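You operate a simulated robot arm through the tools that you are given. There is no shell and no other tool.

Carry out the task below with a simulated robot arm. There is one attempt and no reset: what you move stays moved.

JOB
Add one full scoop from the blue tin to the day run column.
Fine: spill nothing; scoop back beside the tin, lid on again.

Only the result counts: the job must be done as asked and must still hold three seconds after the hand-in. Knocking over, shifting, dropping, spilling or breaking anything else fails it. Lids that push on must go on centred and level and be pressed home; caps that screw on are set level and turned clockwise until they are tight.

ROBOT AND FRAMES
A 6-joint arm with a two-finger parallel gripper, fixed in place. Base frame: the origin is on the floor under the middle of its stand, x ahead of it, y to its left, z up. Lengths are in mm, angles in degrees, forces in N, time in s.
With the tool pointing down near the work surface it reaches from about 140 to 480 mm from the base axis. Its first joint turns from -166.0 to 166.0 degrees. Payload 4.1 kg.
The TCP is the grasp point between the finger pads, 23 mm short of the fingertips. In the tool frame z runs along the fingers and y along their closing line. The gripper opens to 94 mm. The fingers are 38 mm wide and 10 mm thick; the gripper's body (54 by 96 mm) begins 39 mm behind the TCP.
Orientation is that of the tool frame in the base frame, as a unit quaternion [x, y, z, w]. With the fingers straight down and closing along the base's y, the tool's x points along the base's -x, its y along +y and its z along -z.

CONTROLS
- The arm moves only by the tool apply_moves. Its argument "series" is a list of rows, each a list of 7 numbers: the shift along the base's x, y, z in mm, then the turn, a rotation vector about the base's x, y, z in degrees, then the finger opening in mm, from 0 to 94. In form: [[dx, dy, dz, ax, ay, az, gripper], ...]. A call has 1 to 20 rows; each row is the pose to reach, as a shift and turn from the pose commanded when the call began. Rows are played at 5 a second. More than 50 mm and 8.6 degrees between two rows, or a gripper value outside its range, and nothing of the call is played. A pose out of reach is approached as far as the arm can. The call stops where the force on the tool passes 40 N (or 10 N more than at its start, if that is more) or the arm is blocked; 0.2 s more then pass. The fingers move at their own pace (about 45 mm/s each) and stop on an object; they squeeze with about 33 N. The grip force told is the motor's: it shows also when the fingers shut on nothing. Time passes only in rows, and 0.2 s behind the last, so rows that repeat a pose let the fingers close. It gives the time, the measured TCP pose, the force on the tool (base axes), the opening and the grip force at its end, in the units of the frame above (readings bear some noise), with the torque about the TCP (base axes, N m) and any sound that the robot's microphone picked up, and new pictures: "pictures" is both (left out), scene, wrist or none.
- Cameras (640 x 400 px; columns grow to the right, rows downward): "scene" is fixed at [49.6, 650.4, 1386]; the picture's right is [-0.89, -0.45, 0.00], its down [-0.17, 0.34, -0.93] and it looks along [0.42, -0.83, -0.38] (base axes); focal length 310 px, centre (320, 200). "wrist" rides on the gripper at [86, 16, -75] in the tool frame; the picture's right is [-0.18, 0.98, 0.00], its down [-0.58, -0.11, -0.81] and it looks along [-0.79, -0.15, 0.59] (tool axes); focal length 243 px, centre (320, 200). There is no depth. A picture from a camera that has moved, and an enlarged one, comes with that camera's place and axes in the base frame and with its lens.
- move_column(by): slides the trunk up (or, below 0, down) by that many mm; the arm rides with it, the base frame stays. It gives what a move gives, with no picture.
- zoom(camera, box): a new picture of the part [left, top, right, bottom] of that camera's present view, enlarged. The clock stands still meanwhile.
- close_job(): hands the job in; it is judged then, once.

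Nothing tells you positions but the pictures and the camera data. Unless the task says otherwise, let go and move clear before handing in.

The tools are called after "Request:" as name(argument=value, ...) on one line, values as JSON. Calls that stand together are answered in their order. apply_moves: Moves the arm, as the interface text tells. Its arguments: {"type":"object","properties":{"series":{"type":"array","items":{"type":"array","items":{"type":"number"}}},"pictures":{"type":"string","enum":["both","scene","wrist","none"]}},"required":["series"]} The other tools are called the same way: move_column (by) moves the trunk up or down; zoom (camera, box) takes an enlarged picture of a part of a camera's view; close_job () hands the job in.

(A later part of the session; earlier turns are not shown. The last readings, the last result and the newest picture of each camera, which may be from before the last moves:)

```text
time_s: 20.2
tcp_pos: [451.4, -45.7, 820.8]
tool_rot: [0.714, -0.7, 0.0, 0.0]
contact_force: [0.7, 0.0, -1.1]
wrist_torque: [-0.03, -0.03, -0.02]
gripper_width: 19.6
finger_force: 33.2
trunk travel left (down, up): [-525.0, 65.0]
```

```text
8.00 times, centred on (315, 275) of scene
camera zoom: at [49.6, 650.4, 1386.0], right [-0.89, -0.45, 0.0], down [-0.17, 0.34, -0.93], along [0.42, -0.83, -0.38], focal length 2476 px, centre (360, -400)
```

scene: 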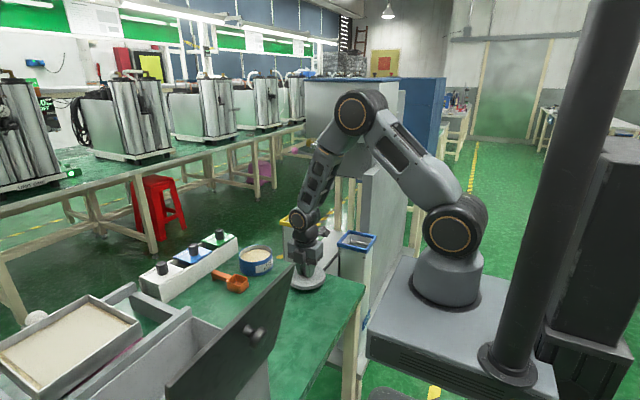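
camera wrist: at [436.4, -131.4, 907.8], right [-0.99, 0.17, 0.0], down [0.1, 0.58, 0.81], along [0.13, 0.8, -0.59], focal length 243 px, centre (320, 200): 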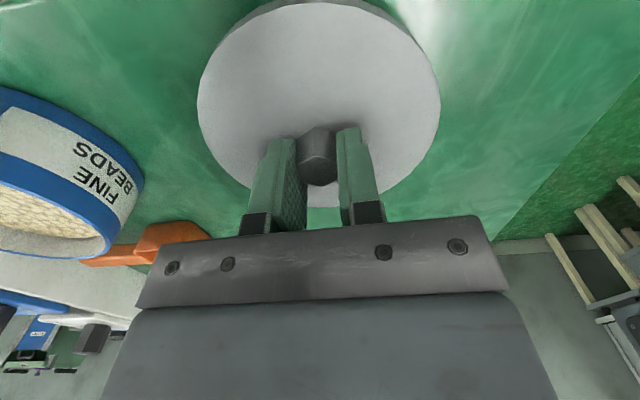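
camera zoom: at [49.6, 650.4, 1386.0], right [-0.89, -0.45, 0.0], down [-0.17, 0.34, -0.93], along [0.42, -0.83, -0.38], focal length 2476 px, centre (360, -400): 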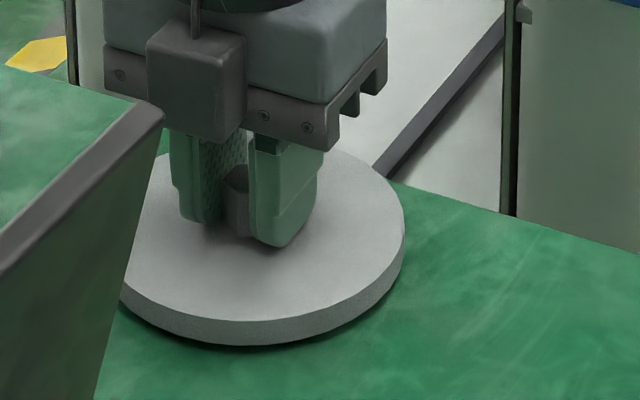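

Request:
apply_moves(series=[[0, 0, -1, 0, 0, 0, 0], [0, 0, -2, 0, 0, 0, 0], [0, 0, -3, 0, 0, 0, 0], [0, 0, -4, 0, 0, 0, 0]], pictures="none")

Request:
zoom(camera="scene", box=[280, 250, 350, 300])

```text
time_s: 21.2
tcp_pos: [450.4, -45.1, 818.2]
tool_rot: [0.714, -0.7, 0.0, 0.0]
contact_force: [-0.1, 0.2, -0.3]
wrist_torque: [-0.01, 0.0, -0.02]
gripper_width: 19.5
finger_force: 33.2
trunk travel left (down, up): [-525.0, 65.0]
```

```text
8.00 times, centred on (315, 275) of scene
camera zoom: at [49.6, 650.4, 1386.0], right [-0.89, -0.45, 0.0], down [-0.17, 0.34, -0.93], along [0.42, -0.83, -0.38], focal length 2476 px, centre (360, -400)
```

zoom: 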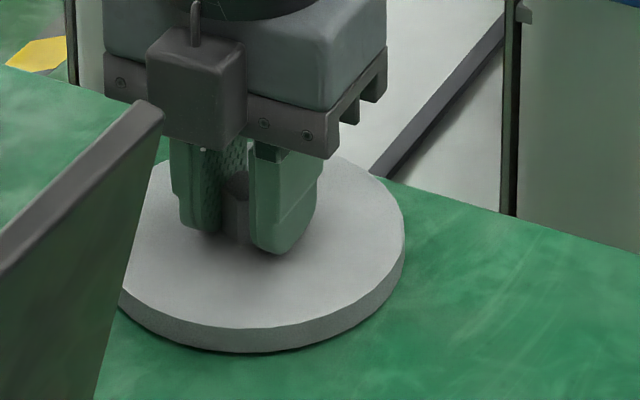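

Request:
apply_moves(series=[[0, 0, -1, 0, 0, 0, 0], [0, 0, -2, 0, 0, 0, 0]], pictures="none")

Request:
apply_moves(series=[[0, 0, -1, 0, 0, 0, 0], [0, 0, -2, 0, 0, 0, 0]], pictures="none")

Request:
zoom(camera="scene", box=[280, 250, 350, 300])

```text
time_s: 21.8
tcp_pos: [450.3, -44.1, 816.3]
tool_rot: [0.714, -0.7, 0.001, 0.0]
contact_force: [-0.3, -0.3, -0.6]
wrist_torque: [0.0, -0.01, -0.04]
gripper_width: 19.6
finger_force: 33.6
trunk travel left (down, up): [-525.0, 65.0]
```

```text
time_s: 22.4
tcp_pos: [450.7, -43.8, 816.0]
tool_rot: [0.714, -0.7, 0.002, -0.001]
contact_force: [-3.5, 3.1, 24.3]
wrist_torque: [0.13, 0.16, -0.01]
gripper_width: 19.8
finger_force: 32.9
trunk travel left (down, up): [-525.0, 65.0]
```

```text
8.00 times, centred on (315, 275) of scene
camera zoom: at [49.6, 650.4, 1386.0], right [-0.89, -0.45, 0.0], down [-0.17, 0.34, -0.93], along [0.42, -0.83, -0.38], focal length 2476 px, centre (360, -400)
```

zoom: 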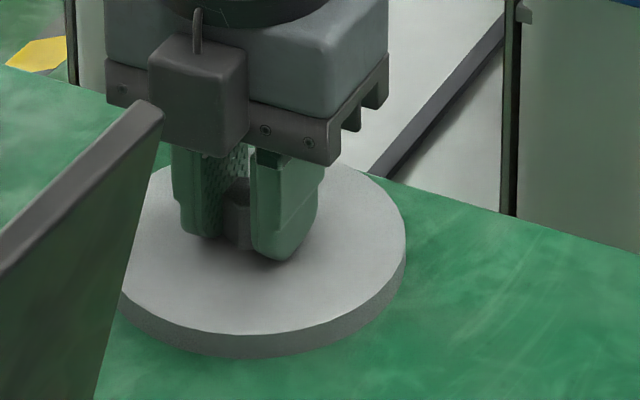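

The lid is on the bench (24 N of contact). I'll ease off slightly, release, and rise straight up.

Request:
apply_moves(series=[[0, 0, 1.5, 0, 0, 0, 0], [0, 0, 1.5, 0, 0, 0, 0], [0, 0, 1.5, 0, 0, 0, 30], [0, 0, 1.5, 0, 0, 0, 50], [0, 0, 1.5, 0, 0, 0, 50]], pictures="none")

Request:
apply_moves(series=[[0, 0, 10, 0, 0, 0, 50], [0, 0, 25, 0, 0, 0, 50], [0, 0, 45, 0, 0, 0, 50], [0, 0, 70, 0, 0, 0, 50], [0, 0, 100, 0, 0, 0, 60], [0, 0, 130, 0, 0, 0, 60], [0, 0, 130, 0, 0, 0, 60]], pictures="both")

Request:
zoom(camera="wrist", box=[0, 0, 400, 230])

```text
time_s: 23.6
tcp_pos: [449.5, -45.2, 814.2]
tool_rot: [0.714, -0.7, 0.0, 0.0]
contact_force: [-2.2, -1.3, 4.6]
wrist_torque: [-0.04, 0.04, -0.02]
gripper_width: 50.2
finger_force: 0.0
trunk travel left (down, up): [-525.0, 65.0]
```

```text
time_s: 25.2
tcp_pos: [449.4, -41.2, 946.1]
tool_rot: [0.714, -0.7, 0.001, 0.0]
contact_force: [0.1, 0.0, 0.4]
wrist_torque: [-0.02, -0.02, 0.03]
gripper_width: 59.8
finger_force: 0.1
trunk travel left (down, up): [-525.0, 65.0]
camera wrist: at [435.1, -128.1, 1020.6], right [-0.99, 0.17, 0.0], down [0.1, 0.58, 0.81], along [0.13, 0.8, -0.59], focal length 243 px, centre (320, 200)
```

scene: 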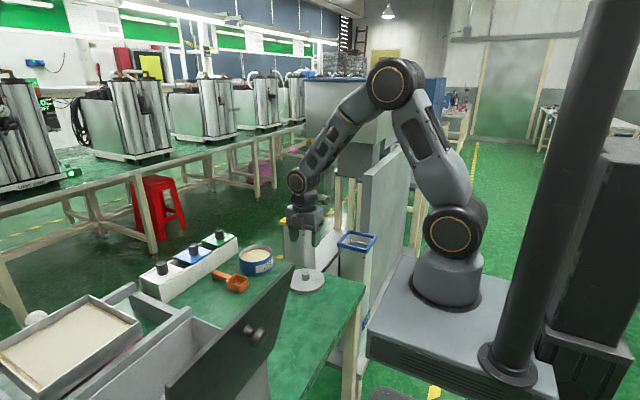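
wrist: 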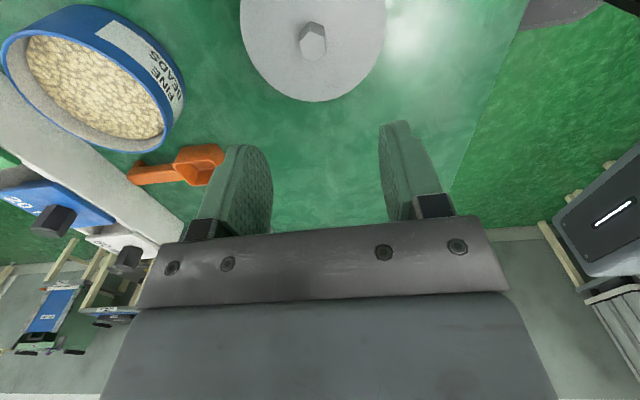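

```text
1.60 times, centred on (200, 115) of wrist
camera zoom: at [435.1, -128.1, 1020.6], right [-0.99, 0.17, 0.0], down [0.1, 0.58, 0.81], along [0.13, 0.8, -0.59], focal length 388 px, centre (512, 336)
```

zoom: 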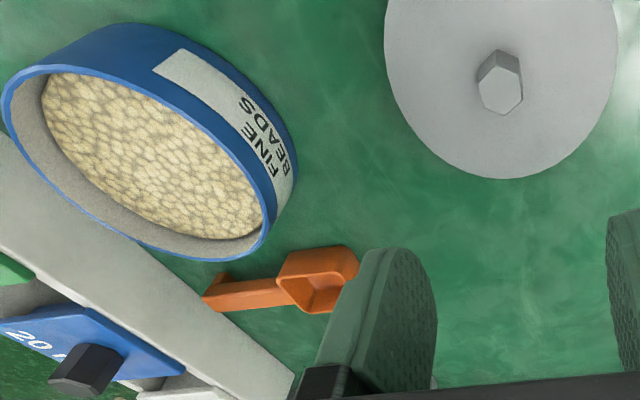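

The lid rests on the bench with its knob up. Next is the scoop: I'll turn the tool so the camera faces outwards while moving over towards it.

Request:
apply_moves(series=[[10, 9, 5, 0, 0, 8, 60], [20, 18, 10, 0, 0, 16, 60], [30, 27, 15, 0, 0, 24, 60], [40, 36, 20, 0, 0, 32, 60], [50, 45, 25, 0, 0, 40, 60], [60, 54, 25, 0, 0, 48, 60], [70, 63, 25, 0, 0, 56, 60], [80, 72, 25, 0, 0, 64, 60], [90, 81, 25, 0, 0, 72, 60], [100, 90, 25, 0, 0, 80, 60], [110, 99, 25, 0, 0, 86, 60], [110, 99, 25, 0, 0, 86, 60]], pictures="none")

```text
time_s: 27.8
tcp_pos: [558.3, 56.5, 970.1]
tool_rot: [1.0, -0.024, 0.0, 0.001]
contact_force: [0.1, -0.4, 0.9]
wrist_torque: [0.05, -0.06, 0.03]
gripper_width: 59.8
finger_force: 0.1
trunk travel left (down, up): [-525.0, 65.0]
```

Reached without trouble. Now I'll tilt forward 20° and extend over the scoop handle, staying well above it.

Request:
apply_moves(series=[[15, 2, -5, 0.5, -4, 0, 60], [35, 4, -10, 0.9, -8, 0, 60], [55, 6, -15, 1.3, -12, 0, 60], [80, 9, -25, 1.8, -16, 0, 60], [105, 12, -35, 2.2, -20, 0, 60], [120, 14, -45, 2.2, -20, 0, 60], [134, 14.5, -55, 2.2, -20, 0, 60], [134, 14.5, -55, 2.2, -20, 0, 60]], pictures="both")

Request:
zoom(camera="wrist", box=[180, 40, 480, 220])

Request:
zoom(camera="scene", box=[170, 170, 310, 300])

```text
time_s: 29.6
tcp_pos: [692.4, 69.1, 915.6]
tool_rot: [0.984, -0.025, 0.174, -0.023]
contact_force: [0.4, -0.9, -0.3]
wrist_torque: [-0.01, 0.02, -0.02]
gripper_width: 60.0
finger_force: 0.0
trunk travel left (down, up): [-525.0, 65.0]
camera wrist: at [747.5, 45.3, 1013.8], right [-0.21, -0.97, -0.12], down [-0.82, 0.11, 0.57], along [-0.54, 0.22, -0.82], focal length 243 px, centre (320, 200)
```

scene: 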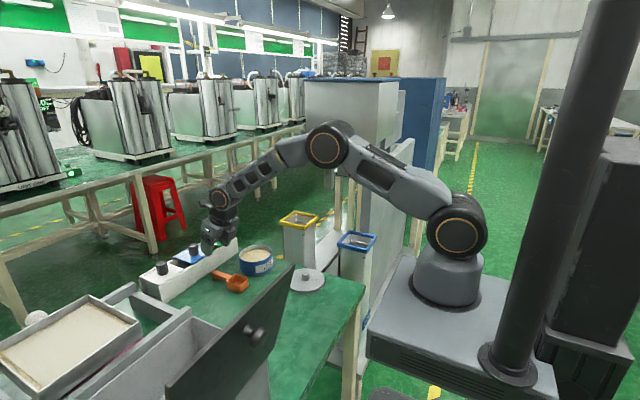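
wrist: 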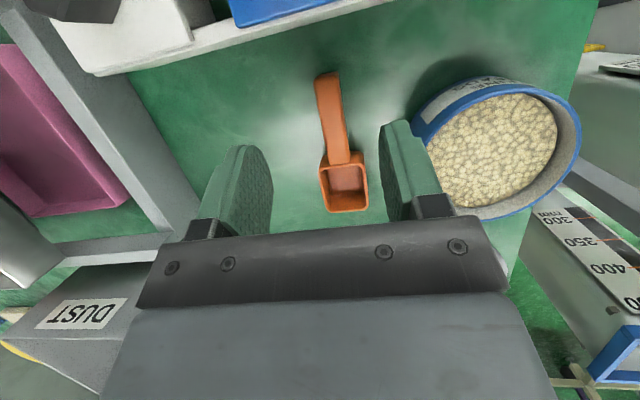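

```text
2.13 times, centred on (330, 130) of wrist
camera zoom: at [747.5, 45.3, 1013.8], right [-0.21, -0.97, -0.12], down [-0.82, 0.11, 0.57], along [-0.54, 0.22, -0.82], focal length 518 px, centre (299, 349)
```

zoom: 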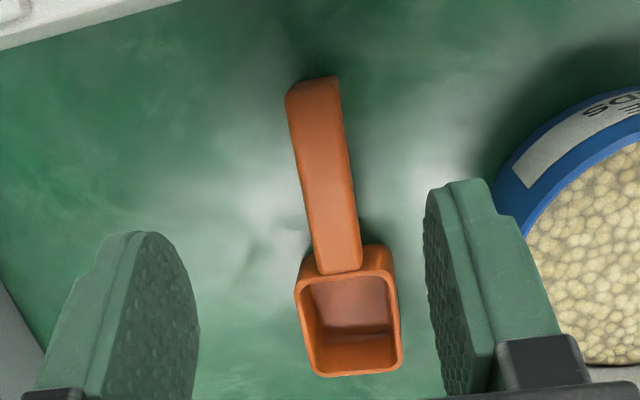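

```text
3.08 times, centred on (240, 235) of scene
camera zoom: at [49.6, 650.4, 1386.0], right [-0.89, -0.45, 0.0], down [-0.17, 0.34, -0.93], along [0.42, -0.83, -0.38], focal length 952 px, centre (566, 92)
```

zoom: 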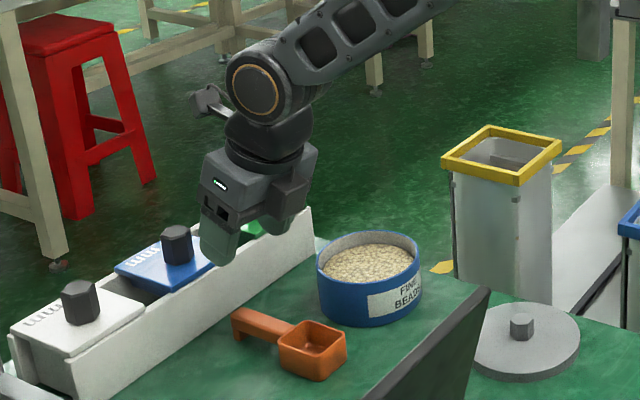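

From here the scoop is clear: handle from (653, 73) to (724, 69) and about 18 mm wide, matching the tool's turn. I'll go down to just above handle height with a small y correction and check.

Request:
apply_moves(series=[[0, 0.5, -20, 0, 0, 0, 60], [-1, 1, -40, 0, 0, 0, 60], [-1, 1.5, -60, 0, 0, 0, 60], [-1, 1.5, -80, 0, 0, 0, 60], [-1, 1.5, -80, 0, 0, 0, 60]], pictures="both")

Request:
zoom(camera="wrist", box=[180, 80, 480, 260])

Request:
zoom(camera="scene", box=[190, 210, 280, 300])

```text
time_s: 30.8
tcp_pos: [693.1, 68.3, 835.2]
tool_rot: [0.984, -0.025, 0.173, -0.024]
contact_force: [0.0, -0.4, -0.5]
wrist_torque: [0.0, -0.02, 0.02]
gripper_width: 59.9
finger_force: 0.1
trunk travel left (down, up): [-525.0, 65.0]
camera wrist: at [748.1, 43.7, 933.8], right [-0.21, -0.97, -0.12], down [-0.82, 0.11, 0.57], along [-0.54, 0.22, -0.82], focal length 243 px, centre (320, 200)
```

scene: 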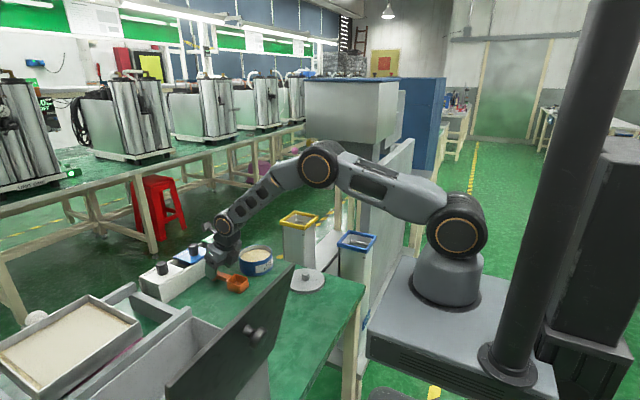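
wrist: 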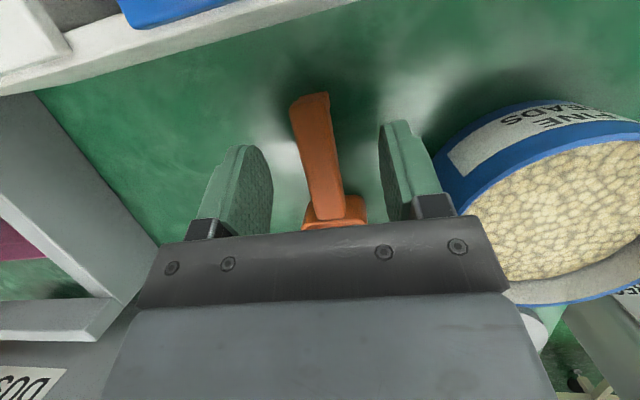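

```text
2.13 times, centred on (330, 170) of wrist
camera zoom: at [748.1, 43.7, 933.8], right [-0.21, -0.97, -0.12], down [-0.82, 0.11, 0.57], along [-0.54, 0.22, -0.82], focal length 518 px, centre (299, 264)
```

zoom: 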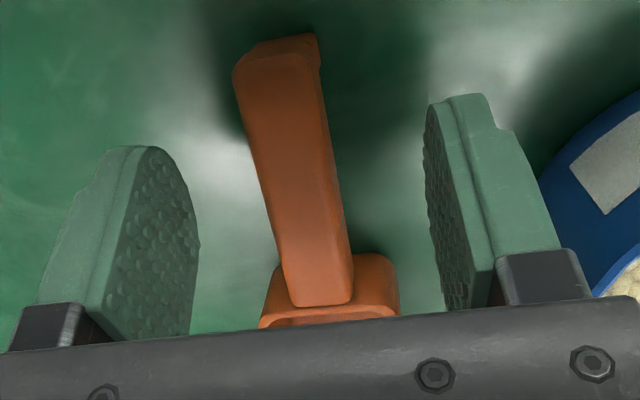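

```text
4.44 times, centred on (235, 255) of scene
camera zoom: at [49.6, 650.4, 1386.0], right [-0.89, -0.45, 0.0], down [-0.17, 0.34, -0.93], along [0.42, -0.83, -0.38], focal length 1376 px, centre (698, -44)
```

zoom: 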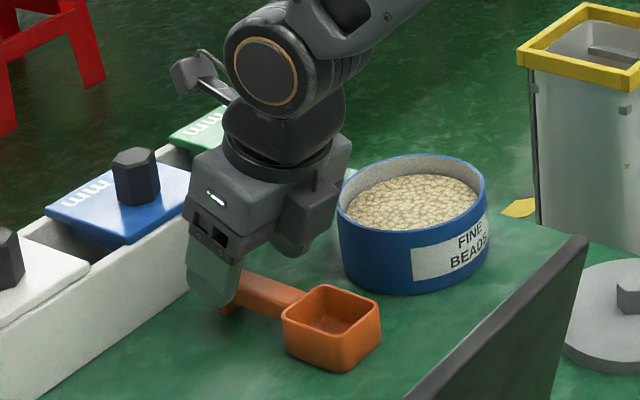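

The handle is about 2 mm to +y of the tool centre, so I'll correct that, lower to grasp height in careful steps, and watch the force.

Request:
apply_moves(series=[[0, 1, -8, 0, 0, 0, 60], [0, 2, -16, 0, 0, 0, 60], [0, 2, -22, 0, 0, 0, 60], [0, 2, -27, 0, 0, 0, 60], [0, 2, -27, 0, 0, 0, 60]], pictures="wrist")

Request:
zoom(camera="scene", box=[190, 210, 280, 300])

Request:
zoom(camera="wrist", box=[180, 80, 480, 260])

```text
time_s: 32.0
tcp_pos: [694.0, 70.5, 809.0]
tool_rot: [0.984, -0.025, 0.175, -0.024]
contact_force: [-4.4, -0.9, 9.1]
wrist_torque: [-0.32, 0.2, -0.13]
gripper_width: 59.9
finger_force: 0.1
trunk travel left (down, up): [-525.0, 65.0]
camera wrist: at [748.2, 47.3, 908.1], right [-0.21, -0.97, -0.12], down [-0.82, 0.11, 0.56], along [-0.53, 0.22, -0.82], focal length 243 px, centre (320, 200)
```

wrist: 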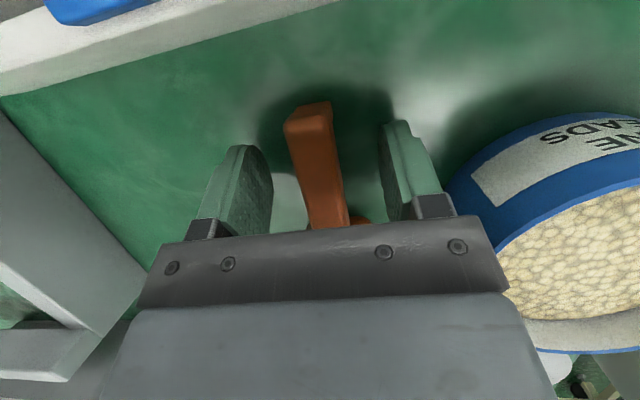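

```text
4.44 times, centred on (235, 255) of scene
camera zoom: at [49.6, 650.4, 1386.0], right [-0.89, -0.45, 0.0], down [-0.17, 0.34, -0.93], along [0.42, -0.83, -0.38], focal length 1376 px, centre (698, -44)
```

zoom: 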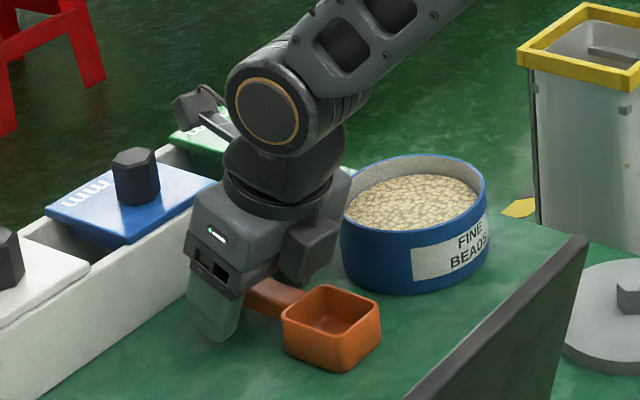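

```text
2.13 times, centred on (330, 170) of wrist
camera zoom: at [748.2, 47.3, 908.1], right [-0.21, -0.97, -0.12], down [-0.82, 0.11, 0.56], along [-0.53, 0.22, -0.82], focal length 518 px, centre (299, 264)
```

zoom: 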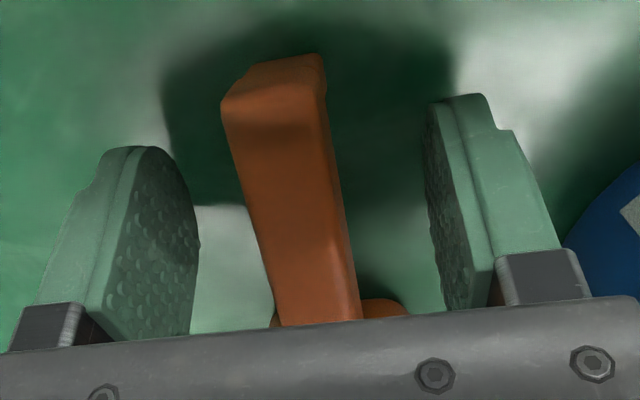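

One fingertip is just touching the bench (9 N) because the tool is rolled about 3°. I'll lift 3 mm, level the roll, and check before closing.

Request:
apply_moves(series=[[-1, 0, 2, 0, 0, 0, 60], [-2, 0, 3, -1.5, 0, 0, 60], [-3, 0, 3, -3, 0, 0, 60], [-3, 0, 3, -3, 0, 0, 60]], pictures="wrist")

Request:
zoom(camera="wrist", box=[180, 80, 480, 260])

```text
time_s: 33.0
tcp_pos: [690.5, 74.3, 811.2]
tool_rot: [0.985, -0.02, 0.174, 0.003]
contact_force: [0.4, 0.6, -0.3]
wrist_torque: [-0.02, -0.03, 0.02]
gripper_width: 59.8
finger_force: 0.0
trunk travel left (down, up): [-525.0, 65.0]
camera wrist: at [745.7, 53.7, 910.1], right [-0.21, -0.97, -0.07], down [-0.82, 0.14, 0.56], along [-0.54, 0.17, -0.83], focal length 243 px, centre (320, 200)
```

wrist: 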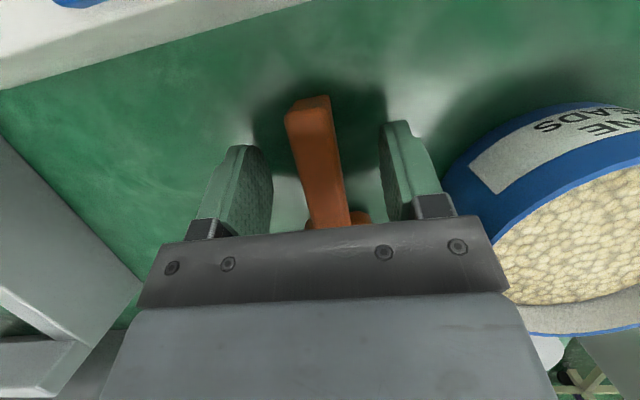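

```text
2.13 times, centred on (330, 170) of wrist
camera zoom: at [745.7, 53.7, 910.1], right [-0.21, -0.97, -0.07], down [-0.82, 0.14, 0.56], along [-0.54, 0.17, -0.83], focal length 518 px, centre (299, 264)
```

zoom: 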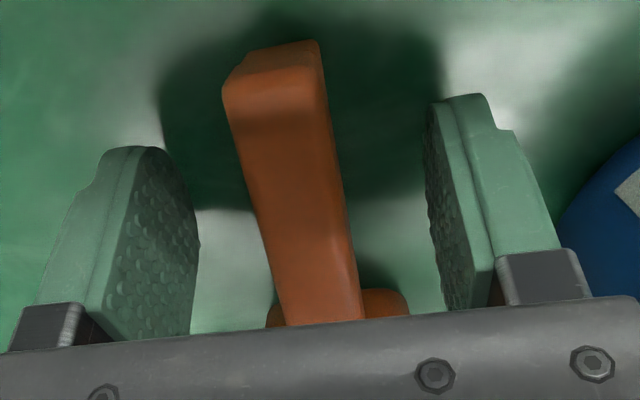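

The roll is level, there's no contact, and the handle is centred to within a couple of mm. Closing on it.

Request:
apply_moves(series=[[0, 0, 0, 0, 0, 0, 40], [0, 0, 0, 0, 0, 0, 25], [0, 0, 0, 0, 0, 0, 10], [0, 0, 0, 0, 0, 0, 0], [0, 0, 0, 0, 0, 0, 0], [0, 0, 0, 0, 0, 0, 0]], pictures="both")

Request:
zoom(camera="wrist", box=[180, 80, 480, 260])

Request:
zoom(camera="scene", box=[190, 210, 280, 300])

```text
time_s: 34.4
tcp_pos: [691.5, 72.4, 809.3]
tool_rot: [0.985, -0.021, 0.173, 0.002]
contact_force: [0.0, 1.1, 0.9]
wrist_torque: [0.03, 0.1, -0.06]
gripper_width: 18.9
finger_force: 32.8
trunk travel left (down, up): [-525.0, 65.0]
camera wrist: at [745.8, 53.6, 910.2], right [-0.21, -0.97, -0.07], down [-0.82, 0.14, 0.56], along [-0.54, 0.17, -0.83], focal length 243 px, centre (320, 200)
```

scene: 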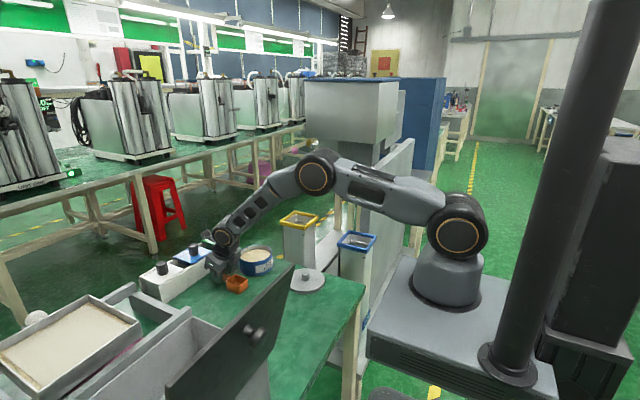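
wrist: 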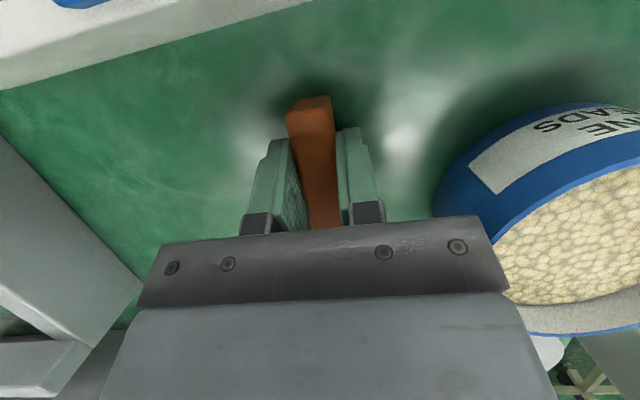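

```text
2.13 times, centred on (330, 170) of wrist
camera zoom: at [745.8, 53.6, 910.2], right [-0.21, -0.97, -0.07], down [-0.82, 0.14, 0.56], along [-0.54, 0.17, -0.83], focal length 518 px, centre (299, 264)
```

zoom: 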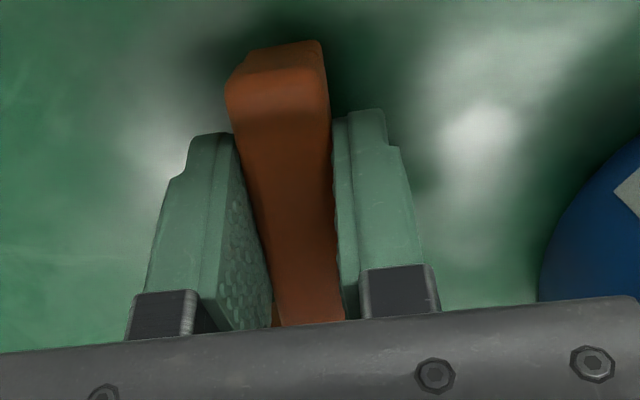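

```text
4.44 times, centred on (235, 255) of scene
camera zoom: at [49.6, 650.4, 1386.0], right [-0.89, -0.45, 0.0], down [-0.17, 0.34, -0.93], along [0.42, -0.83, -0.38], focal length 1376 px, centre (698, -44)
```

zoom: 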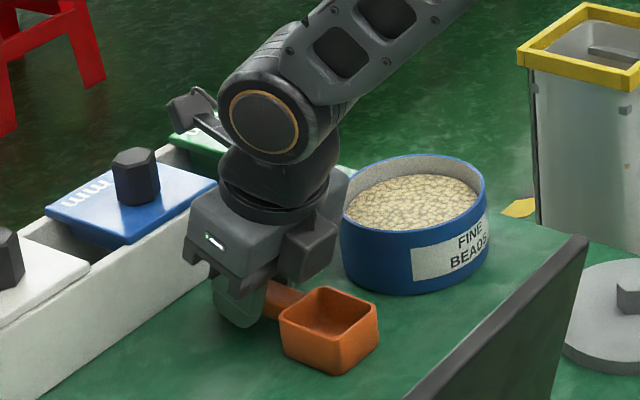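

The handle is held at 18.9 mm wide. I'll lift the scoop straight up, keeping it level, then measure the tin's rim and bead level.

Request:
apply_moves(series=[[0, 0, 5, 0, 0, 0, 0], [0, 0, 15, 0, 0, 0, 0], [0, 0, 30, 0, 0, 0, 0], [0, 0, 50, 0, 0, 0, 0], [0, 0, 75, 0, 0, 0, 0], [0, 0, 100, 0, 0, 0, 0], [0, 0, 100, 0, 0, 0, 0]], pictures="both")

Request:
zoom(camera="scene", box=[225, 230, 285, 285])

Request:
zoom(camera="wrist", box=[390, 50, 600, 230])

Request:
zoom(camera="scene", box=[180, 190, 280, 280])

```text
time_s: 36.0
tcp_pos: [690.0, 72.0, 912.2]
tool_rot: [0.985, -0.02, 0.174, 0.003]
contact_force: [-0.6, 0.6, -0.6]
wrist_torque: [0.0, 0.03, 0.03]
gripper_width: 19.0
finger_force: 32.9
trunk travel left (down, up): [-525.0, 65.0]
camera wrist: at [744.5, 52.2, 1011.3], right [-0.21, -0.97, -0.07], down [-0.82, 0.14, 0.56], along [-0.54, 0.17, -0.83], focal length 243 px, centre (320, 200)
```

scene: 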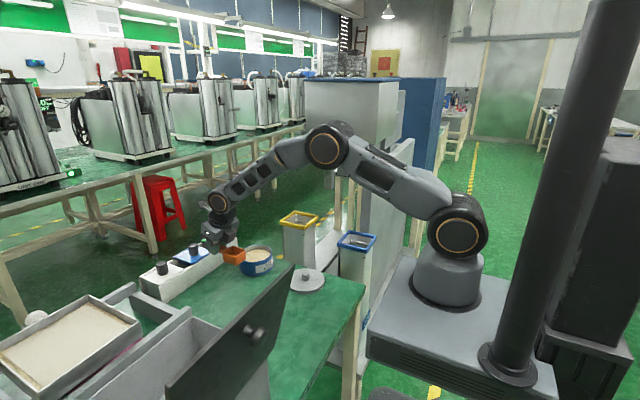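
wrist: 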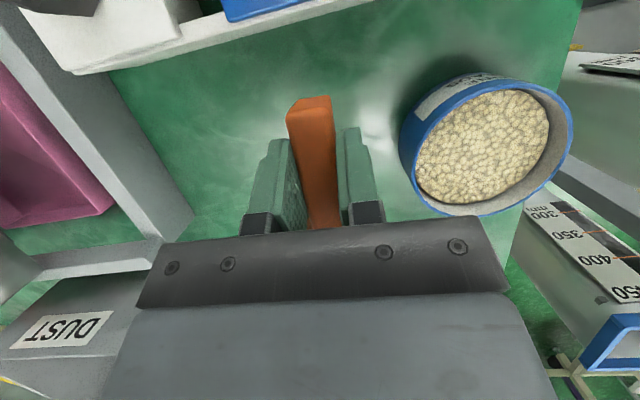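

```text
7.27 times, centred on (255, 258) of scene
camera zoom: at [49.6, 650.4, 1386.0], right [-0.89, -0.45, 0.0], down [-0.17, 0.34, -0.93], along [0.42, -0.83, -0.38], focal length 2251 px, centre (793, -218)
```

zoom: 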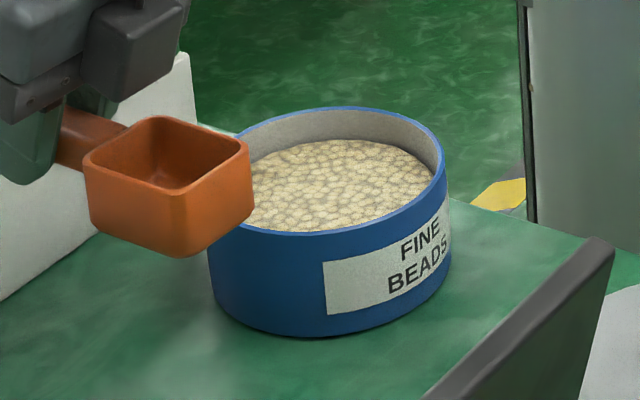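

```text
2.22 times, centred on (495, 140) of wrist
camera zoom: at [744.5, 52.2, 1011.3], right [-0.21, -0.97, -0.07], down [-0.82, 0.14, 0.56], along [-0.54, 0.17, -0.83], focal length 539 px, centre (-69, 333)
```

zoom: 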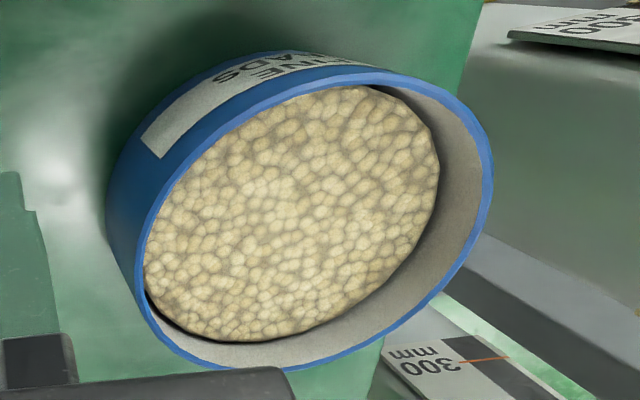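

```text
4.44 times, centred on (230, 235) of scene
camera zoom: at [49.6, 650.4, 1386.0], right [-0.89, -0.45, 0.0], down [-0.17, 0.34, -0.93], along [0.42, -0.83, -0.38], focal length 1376 px, centre (720, 44)
```

zoom: 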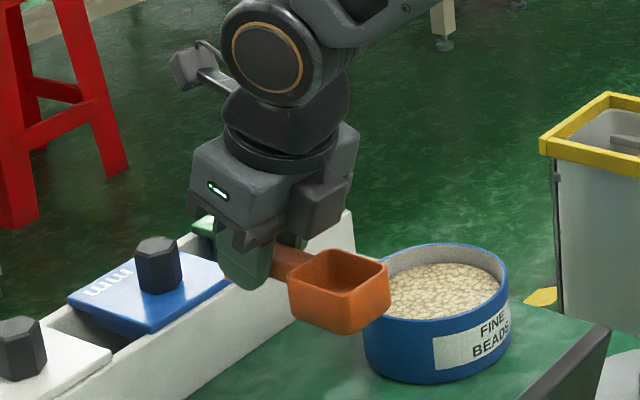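

The tin comes out at about 54 mm tall with its rim near z=832, the beads about 16 mm below that, centred near (642, -41). I'll swing the scoop handle round to about -60° so the wrist stays out of awkward alignments when scooping and pouring, and move above the tin.

Request:
apply_moves(series=[[0, -10, 10, 0, 0, -7, 0], [-1, -30, 20, 0, 0, -14, 0], [-2, -50, 30, 0, 0, -21, 0], [-3, -72, 40, 0, 0, -28, 0], [-4, -95, 50, 0, 0, -35, 0], [-5, -118, 50, 0, 0, -42, 0], [-7, -140, 50, 0, 0, -49, 0], [-8, -162, 50, 0, 0, -54, 0], [-9.5, -180, 50, 0, 0, -57.7, 0], [-9.5, -180, 50, 0, 0, -57.7, 0]], pictures="both")

Request:
zoom(camera="scene", box=[190, 190, 310, 290])

Request:
zoom(camera="wrist", box=[180, 40, 480, 240])

```text
time_s: 38.2
tcp_pos: [682.6, -106.3, 958.6]
tool_rot: [0.852, -0.494, 0.15, 0.085]
contact_force: [0.4, -0.4, 0.4]
wrist_torque: [-0.01, 0.02, -0.01]
gripper_width: 18.8
finger_force: 33.5
trunk travel left (down, up): [-525.0, 65.0]
camera wrist: at [695.0, -162.7, 1058.1], right [-0.94, -0.34, -0.07], down [-0.32, 0.77, 0.56], along [-0.14, 0.55, -0.83], focal length 243 px, centre (320, 200)
```

scene: 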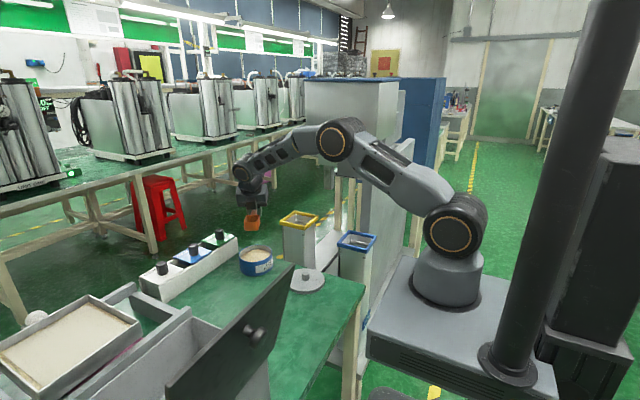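
wrist: 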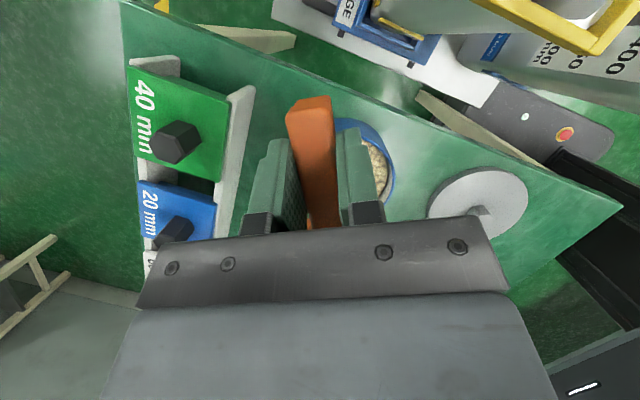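

```text
4.00 times, centred on (250, 240) of scene
camera zoom: at [49.6, 650.4, 1386.0], right [-0.89, -0.45, 0.0], down [-0.17, 0.34, -0.93], along [0.42, -0.83, -0.38], focal length 1238 px, centre (600, 40)
```

zoom: 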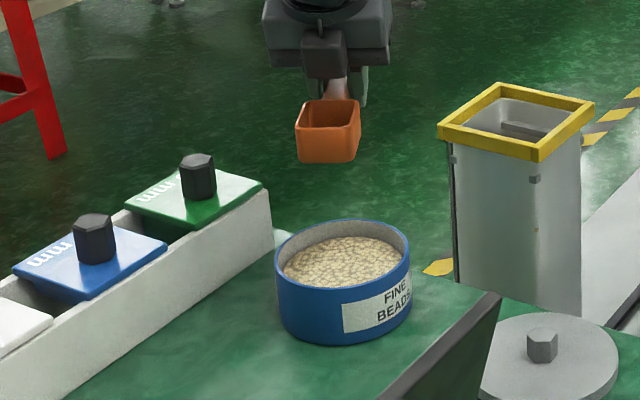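

```text
2.00 times, centred on (330, 140) of wrist
camera zoom: at [695.0, -162.7, 1058.1], right [-0.94, -0.34, -0.07], down [-0.32, 0.77, 0.56], along [-0.14, 0.55, -0.83], focal length 485 px, centre (300, 320)
```

zoom: 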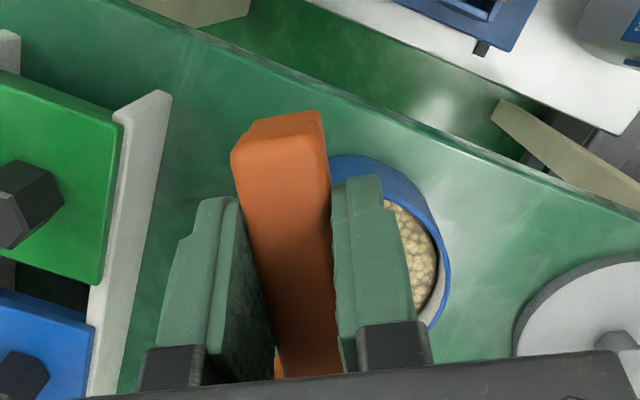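

The scoop is level and above the tin. Before scooping I'll read the other labels near the columns from this angle.

Request:
zoom(camera="wrist", box=[310, 0, 470, 80])

Request:
zoom(camera="wrist", box=[440, 0, 640, 110])

Request:
zoom(camera="scene", box=[335, 320, 375, 380])

```text
4.00 times, centred on (390, 40) of wrist
camera zoom: at [695.0, -162.7, 1058.1], right [-0.94, -0.34, -0.07], down [-0.32, 0.77, 0.56], along [-0.14, 0.55, -0.83], focal length 970 px, centre (40, 840)
```

zoom: 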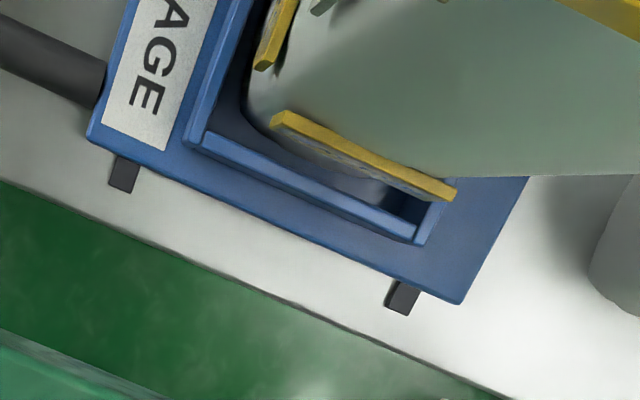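

```text
3.20 times, centred on (540, 55) of wrist
camera zoom: at [695.0, -162.7, 1058.1], right [-0.94, -0.34, -0.07], down [-0.32, 0.77, 0.56], along [-0.14, 0.55, -0.83], focal length 776 px, centre (-384, 664)
```

zoom: 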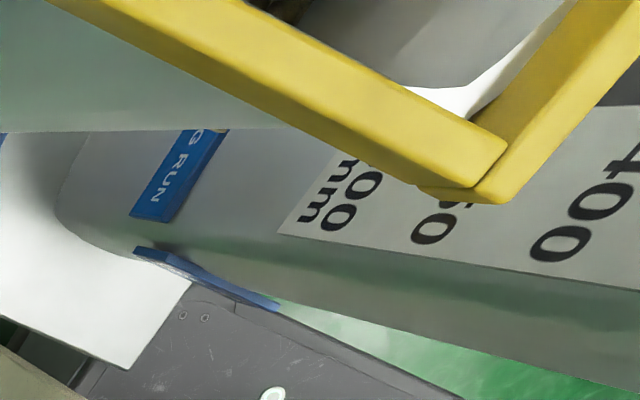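

```text
6.67 times, centred on (355, 350) of scene
camera zoom: at [49.6, 650.4, 1386.0], right [-0.89, -0.45, 0.0], down [-0.17, 0.34, -0.93], along [0.42, -0.83, -0.38], focal length 2064 px, centre (87, -800)
```

zoom: 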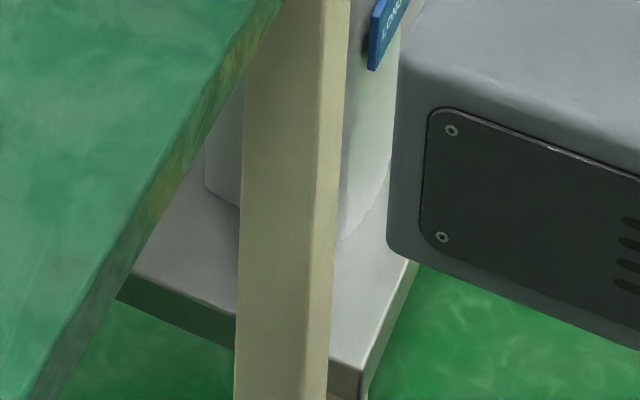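

The blue-rimmed column is the "LONG RUN", so yellow is the right one. Now I'll tip the empty scoop nose-down about 45° above the tin to check that the arm tracks the rotation well.

Request:
apply_moves(series=[[-1, 2, -3, -6.5, -3.75, 0, 0], [-2.5, 5, -8, -13, -7.5, 0, 0], [-4.5, 8, -14, -19.5, -11.25, 0, 0], [-7, 12, -20, -26, -15, 0, 0], [-9, 16, -27, -32.5, -18.75, 0, 0], [-11.1, 19.3, -35, -39, -22.5, 0, 0], [-11.1, 19.3, -35, -39, -22.5, 0, 0]], pictures="both")

Request:
zoom(camera="scene", box=[190, 190, 310, 290])

Request:
zoom(camera="wrist", box=[180, 40, 480, 240])

```text
time_s: 39.8
tcp_pos: [670.7, -87.9, 925.7]
tool_rot: [0.73, -0.422, 0.467, 0.267]
contact_force: [0.0, 0.8, 0.0]
wrist_torque: [-0.06, 0.04, -0.01]
gripper_width: 18.9
finger_force: 33.1
trunk travel left (down, up): [-525.0, 65.0]
camera wrist: at [641.4, -69.7, 1035.2], right [-0.89, -0.43, -0.17], down [-0.39, 0.9, -0.19], along [0.23, -0.1, -0.97], focal length 243 px, centre (320, 200)
```

scene: 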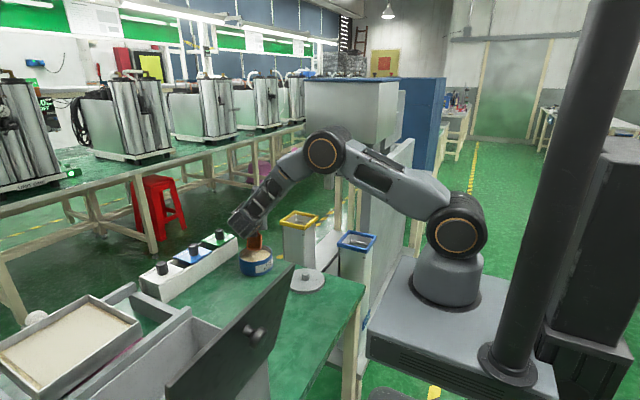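
wrist: 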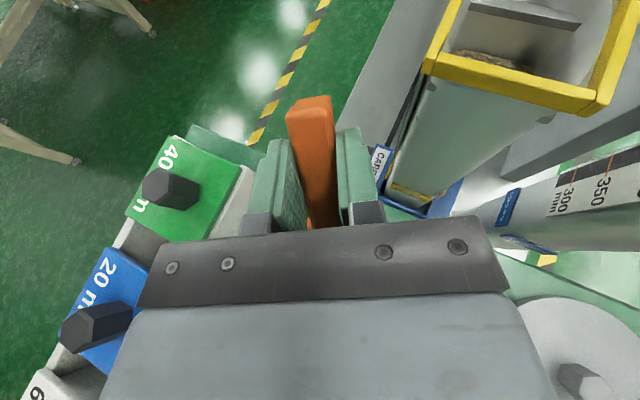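

```text
4.00 times, centred on (250, 240) of scene
camera zoom: at [49.6, 650.4, 1386.0], right [-0.89, -0.45, 0.0], down [-0.17, 0.34, -0.93], along [0.42, -0.83, -0.38], focal length 1238 px, centre (600, 40)
```

zoom: 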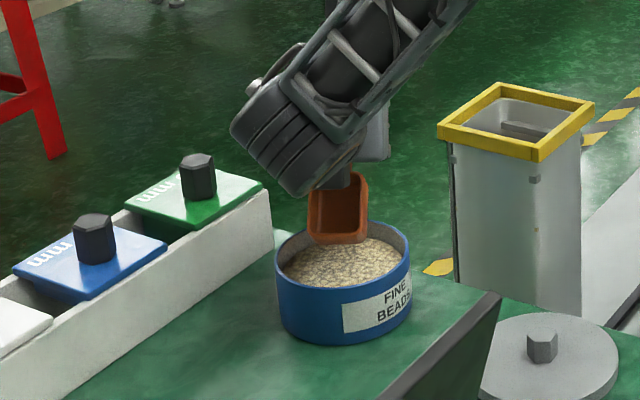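

```text
2.00 times, centred on (330, 140) of wrist
camera zoom: at [641.4, -69.7, 1035.2], right [-0.89, -0.43, -0.17], down [-0.39, 0.9, -0.19], along [0.23, -0.1, -0.97], focal length 485 px, centre (300, 320)
```

zoom: 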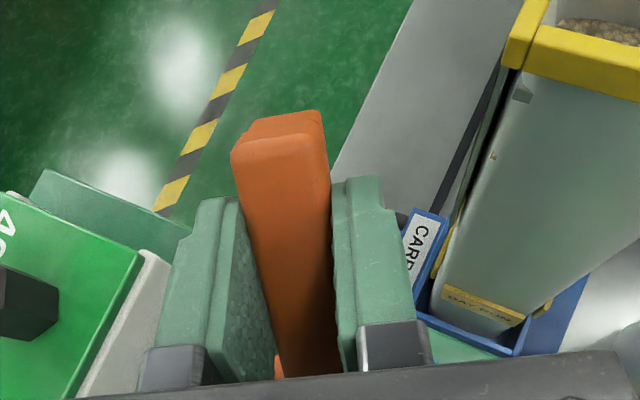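

The rotation tracks perfectly and the nose is where I computed it. I'll lower it into the beads gradually while watching the force.

Request:
apply_moves(series=[[0, 0, -8, 0, 0, 0, 0], [0, 0, -16, 0, 0, 0, 0], [0, 0, -24, 0, 0, 0, 0], [0, 0, -30, 0, 0, 0, 0], [0, 0, -30, 0, 0, 0, 0]], pictures="none")

Request:
zoom(camera="scene", box=[220, 210, 290, 280])

```text
time_s: 41.0
tcp_pos: [670.4, -88.2, 896.8]
tool_rot: [0.731, -0.422, 0.466, 0.267]
contact_force: [-0.9, 0.1, 0.6]
wrist_torque: [0.0, 0.01, 0.04]
gripper_width: 18.8
finger_force: 33.3
trunk travel left (down, up): [-525.0, 65.0]
```

```text
5.71 times, centred on (255, 245) of scene
camera zoom: at [49.6, 650.4, 1386.0], right [-0.89, -0.45, 0.0], down [-0.17, 0.34, -0.93], along [0.42, -0.83, -0.38], focal length 1769 px, centre (691, -57)
```

zoom: 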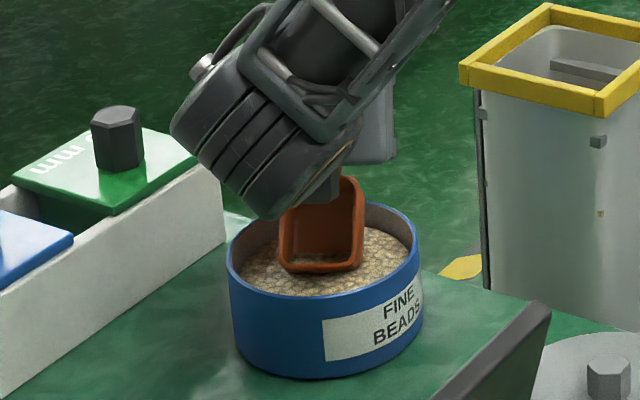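

Request:
apply_moves(series=[[0, 0, -4, 0, 0, 0, 0], [0, 0, -8, 0, 0, 0, 0], [0, 0, -12, 0, 0, 0, 0], [0, 0, -12, 0, 0, 0, 0]], pictures="none")

Request:
zoom(camera="scene", box=[220, 210, 290, 280])

```text
time_s: 42.0
tcp_pos: [671.0, -88.0, 884.0]
tool_rot: [0.73, -0.423, 0.466, 0.268]
contact_force: [0.3, -0.5, -1.3]
wrist_torque: [0.06, -0.05, 0.02]
gripper_width: 19.3
finger_force: 33.3
trunk travel left (down, up): [-525.0, 65.0]
```

```text
5.71 times, centred on (255, 245) of scene
camera zoom: at [49.6, 650.4, 1386.0], right [-0.89, -0.45, 0.0], down [-0.17, 0.34, -0.93], along [0.42, -0.83, -0.38], focal length 1769 px, centre (691, -57)
```

zoom: 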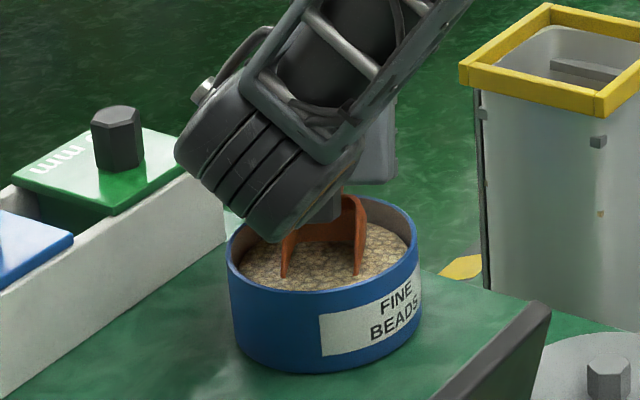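

Request:
apply_moves(series=[[0, 0, -4, 0, 0, 0, 0], [0, 0, -8, 0, 0, 0, 0], [0, 0, -11, 0, 0, 0, 0], [0, 0, -11, 0, 0, 0, 0]], pictures="none")

Request:
zoom(camera="scene", box=[220, 210, 290, 280])

```text
time_s: 43.0
tcp_pos: [670.6, -87.9, 873.2]
tool_rot: [0.73, -0.421, 0.467, 0.267]
contact_force: [-1.1, -1.0, 7.1]
wrist_torque: [0.13, 0.19, 0.07]
gripper_width: 19.0
finger_force: 33.3
trunk travel left (down, up): [-525.0, 65.0]
```

```text
5.71 times, centred on (255, 245) of scene
camera zoom: at [49.6, 650.4, 1386.0], right [-0.89, -0.45, 0.0], down [-0.17, 0.34, -0.93], along [0.42, -0.83, -0.38], focal length 1769 px, centre (691, -57)
```

zoom: 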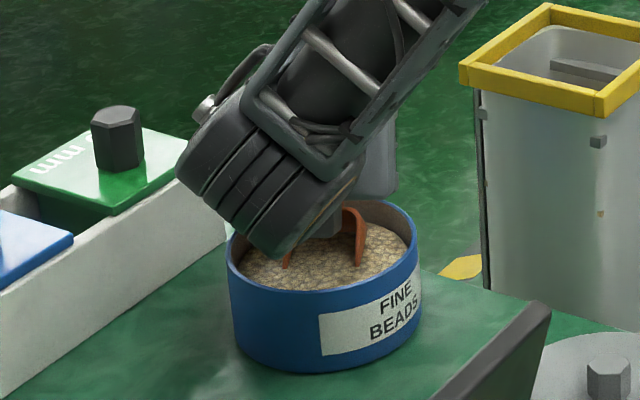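

The nose just touches the tin floor (7 N), as expected. Now I'll ease up 2 mm and sweep the bowl forward through the beads while starting to level it.

Request:
apply_moves(series=[[0, 0, 2.4, 0, 0, 0, 0], [-2.5, 4.3, 2.4, 0, 0, 0, 0], [-5, 8.7, 2.4, 0, 0, 0, 0], [-7.5, 13, 2.4, 0, 0, 0, 0], [-8.2, 14.2, -0.2, 2.6, 1.5, 0, 0], [-8.1, 14, -3.7, 6.06, 3.5, 0, 0], [-7.6, 13.2, -7.5, 9.53, 5.5, 0, 0], [-6.75, 11.7, -11.5, 12.99, 7.5, 0, 0], [-6.75, 11.7, -11.5, 12.99, 7.5, 0, 0]], pictures="scene")

Request:
zoom(camera="scene", box=[220, 210, 290, 280])

```text
time_s: 45.0
tcp_pos: [662.6, -77.2, 864.0]
tool_rot: [0.784, -0.453, 0.368, 0.209]
contact_force: [-1.4, -2.5, 12.7]
wrist_torque: [-0.34, 0.1, -0.04]
gripper_width: 18.9
finger_force: 32.9
trunk travel left (down, up): [-525.0, 65.0]
```

scene: 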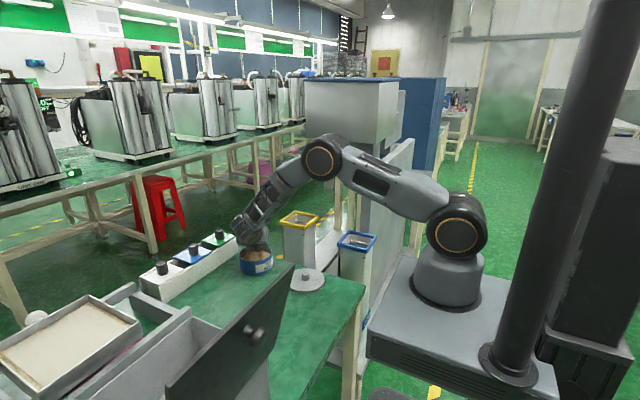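

```text
5.71 times, centred on (255, 245) of scene
camera zoom: at [49.6, 650.4, 1386.0], right [-0.89, -0.45, 0.0], down [-0.17, 0.34, -0.93], along [0.42, -0.83, -0.38], focal length 1769 px, centre (691, -57)
```

zoom: 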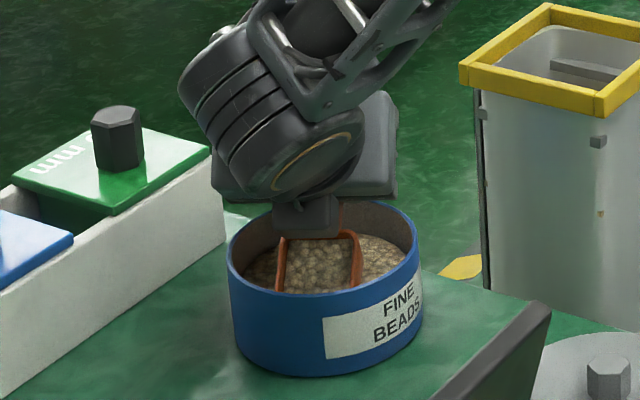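

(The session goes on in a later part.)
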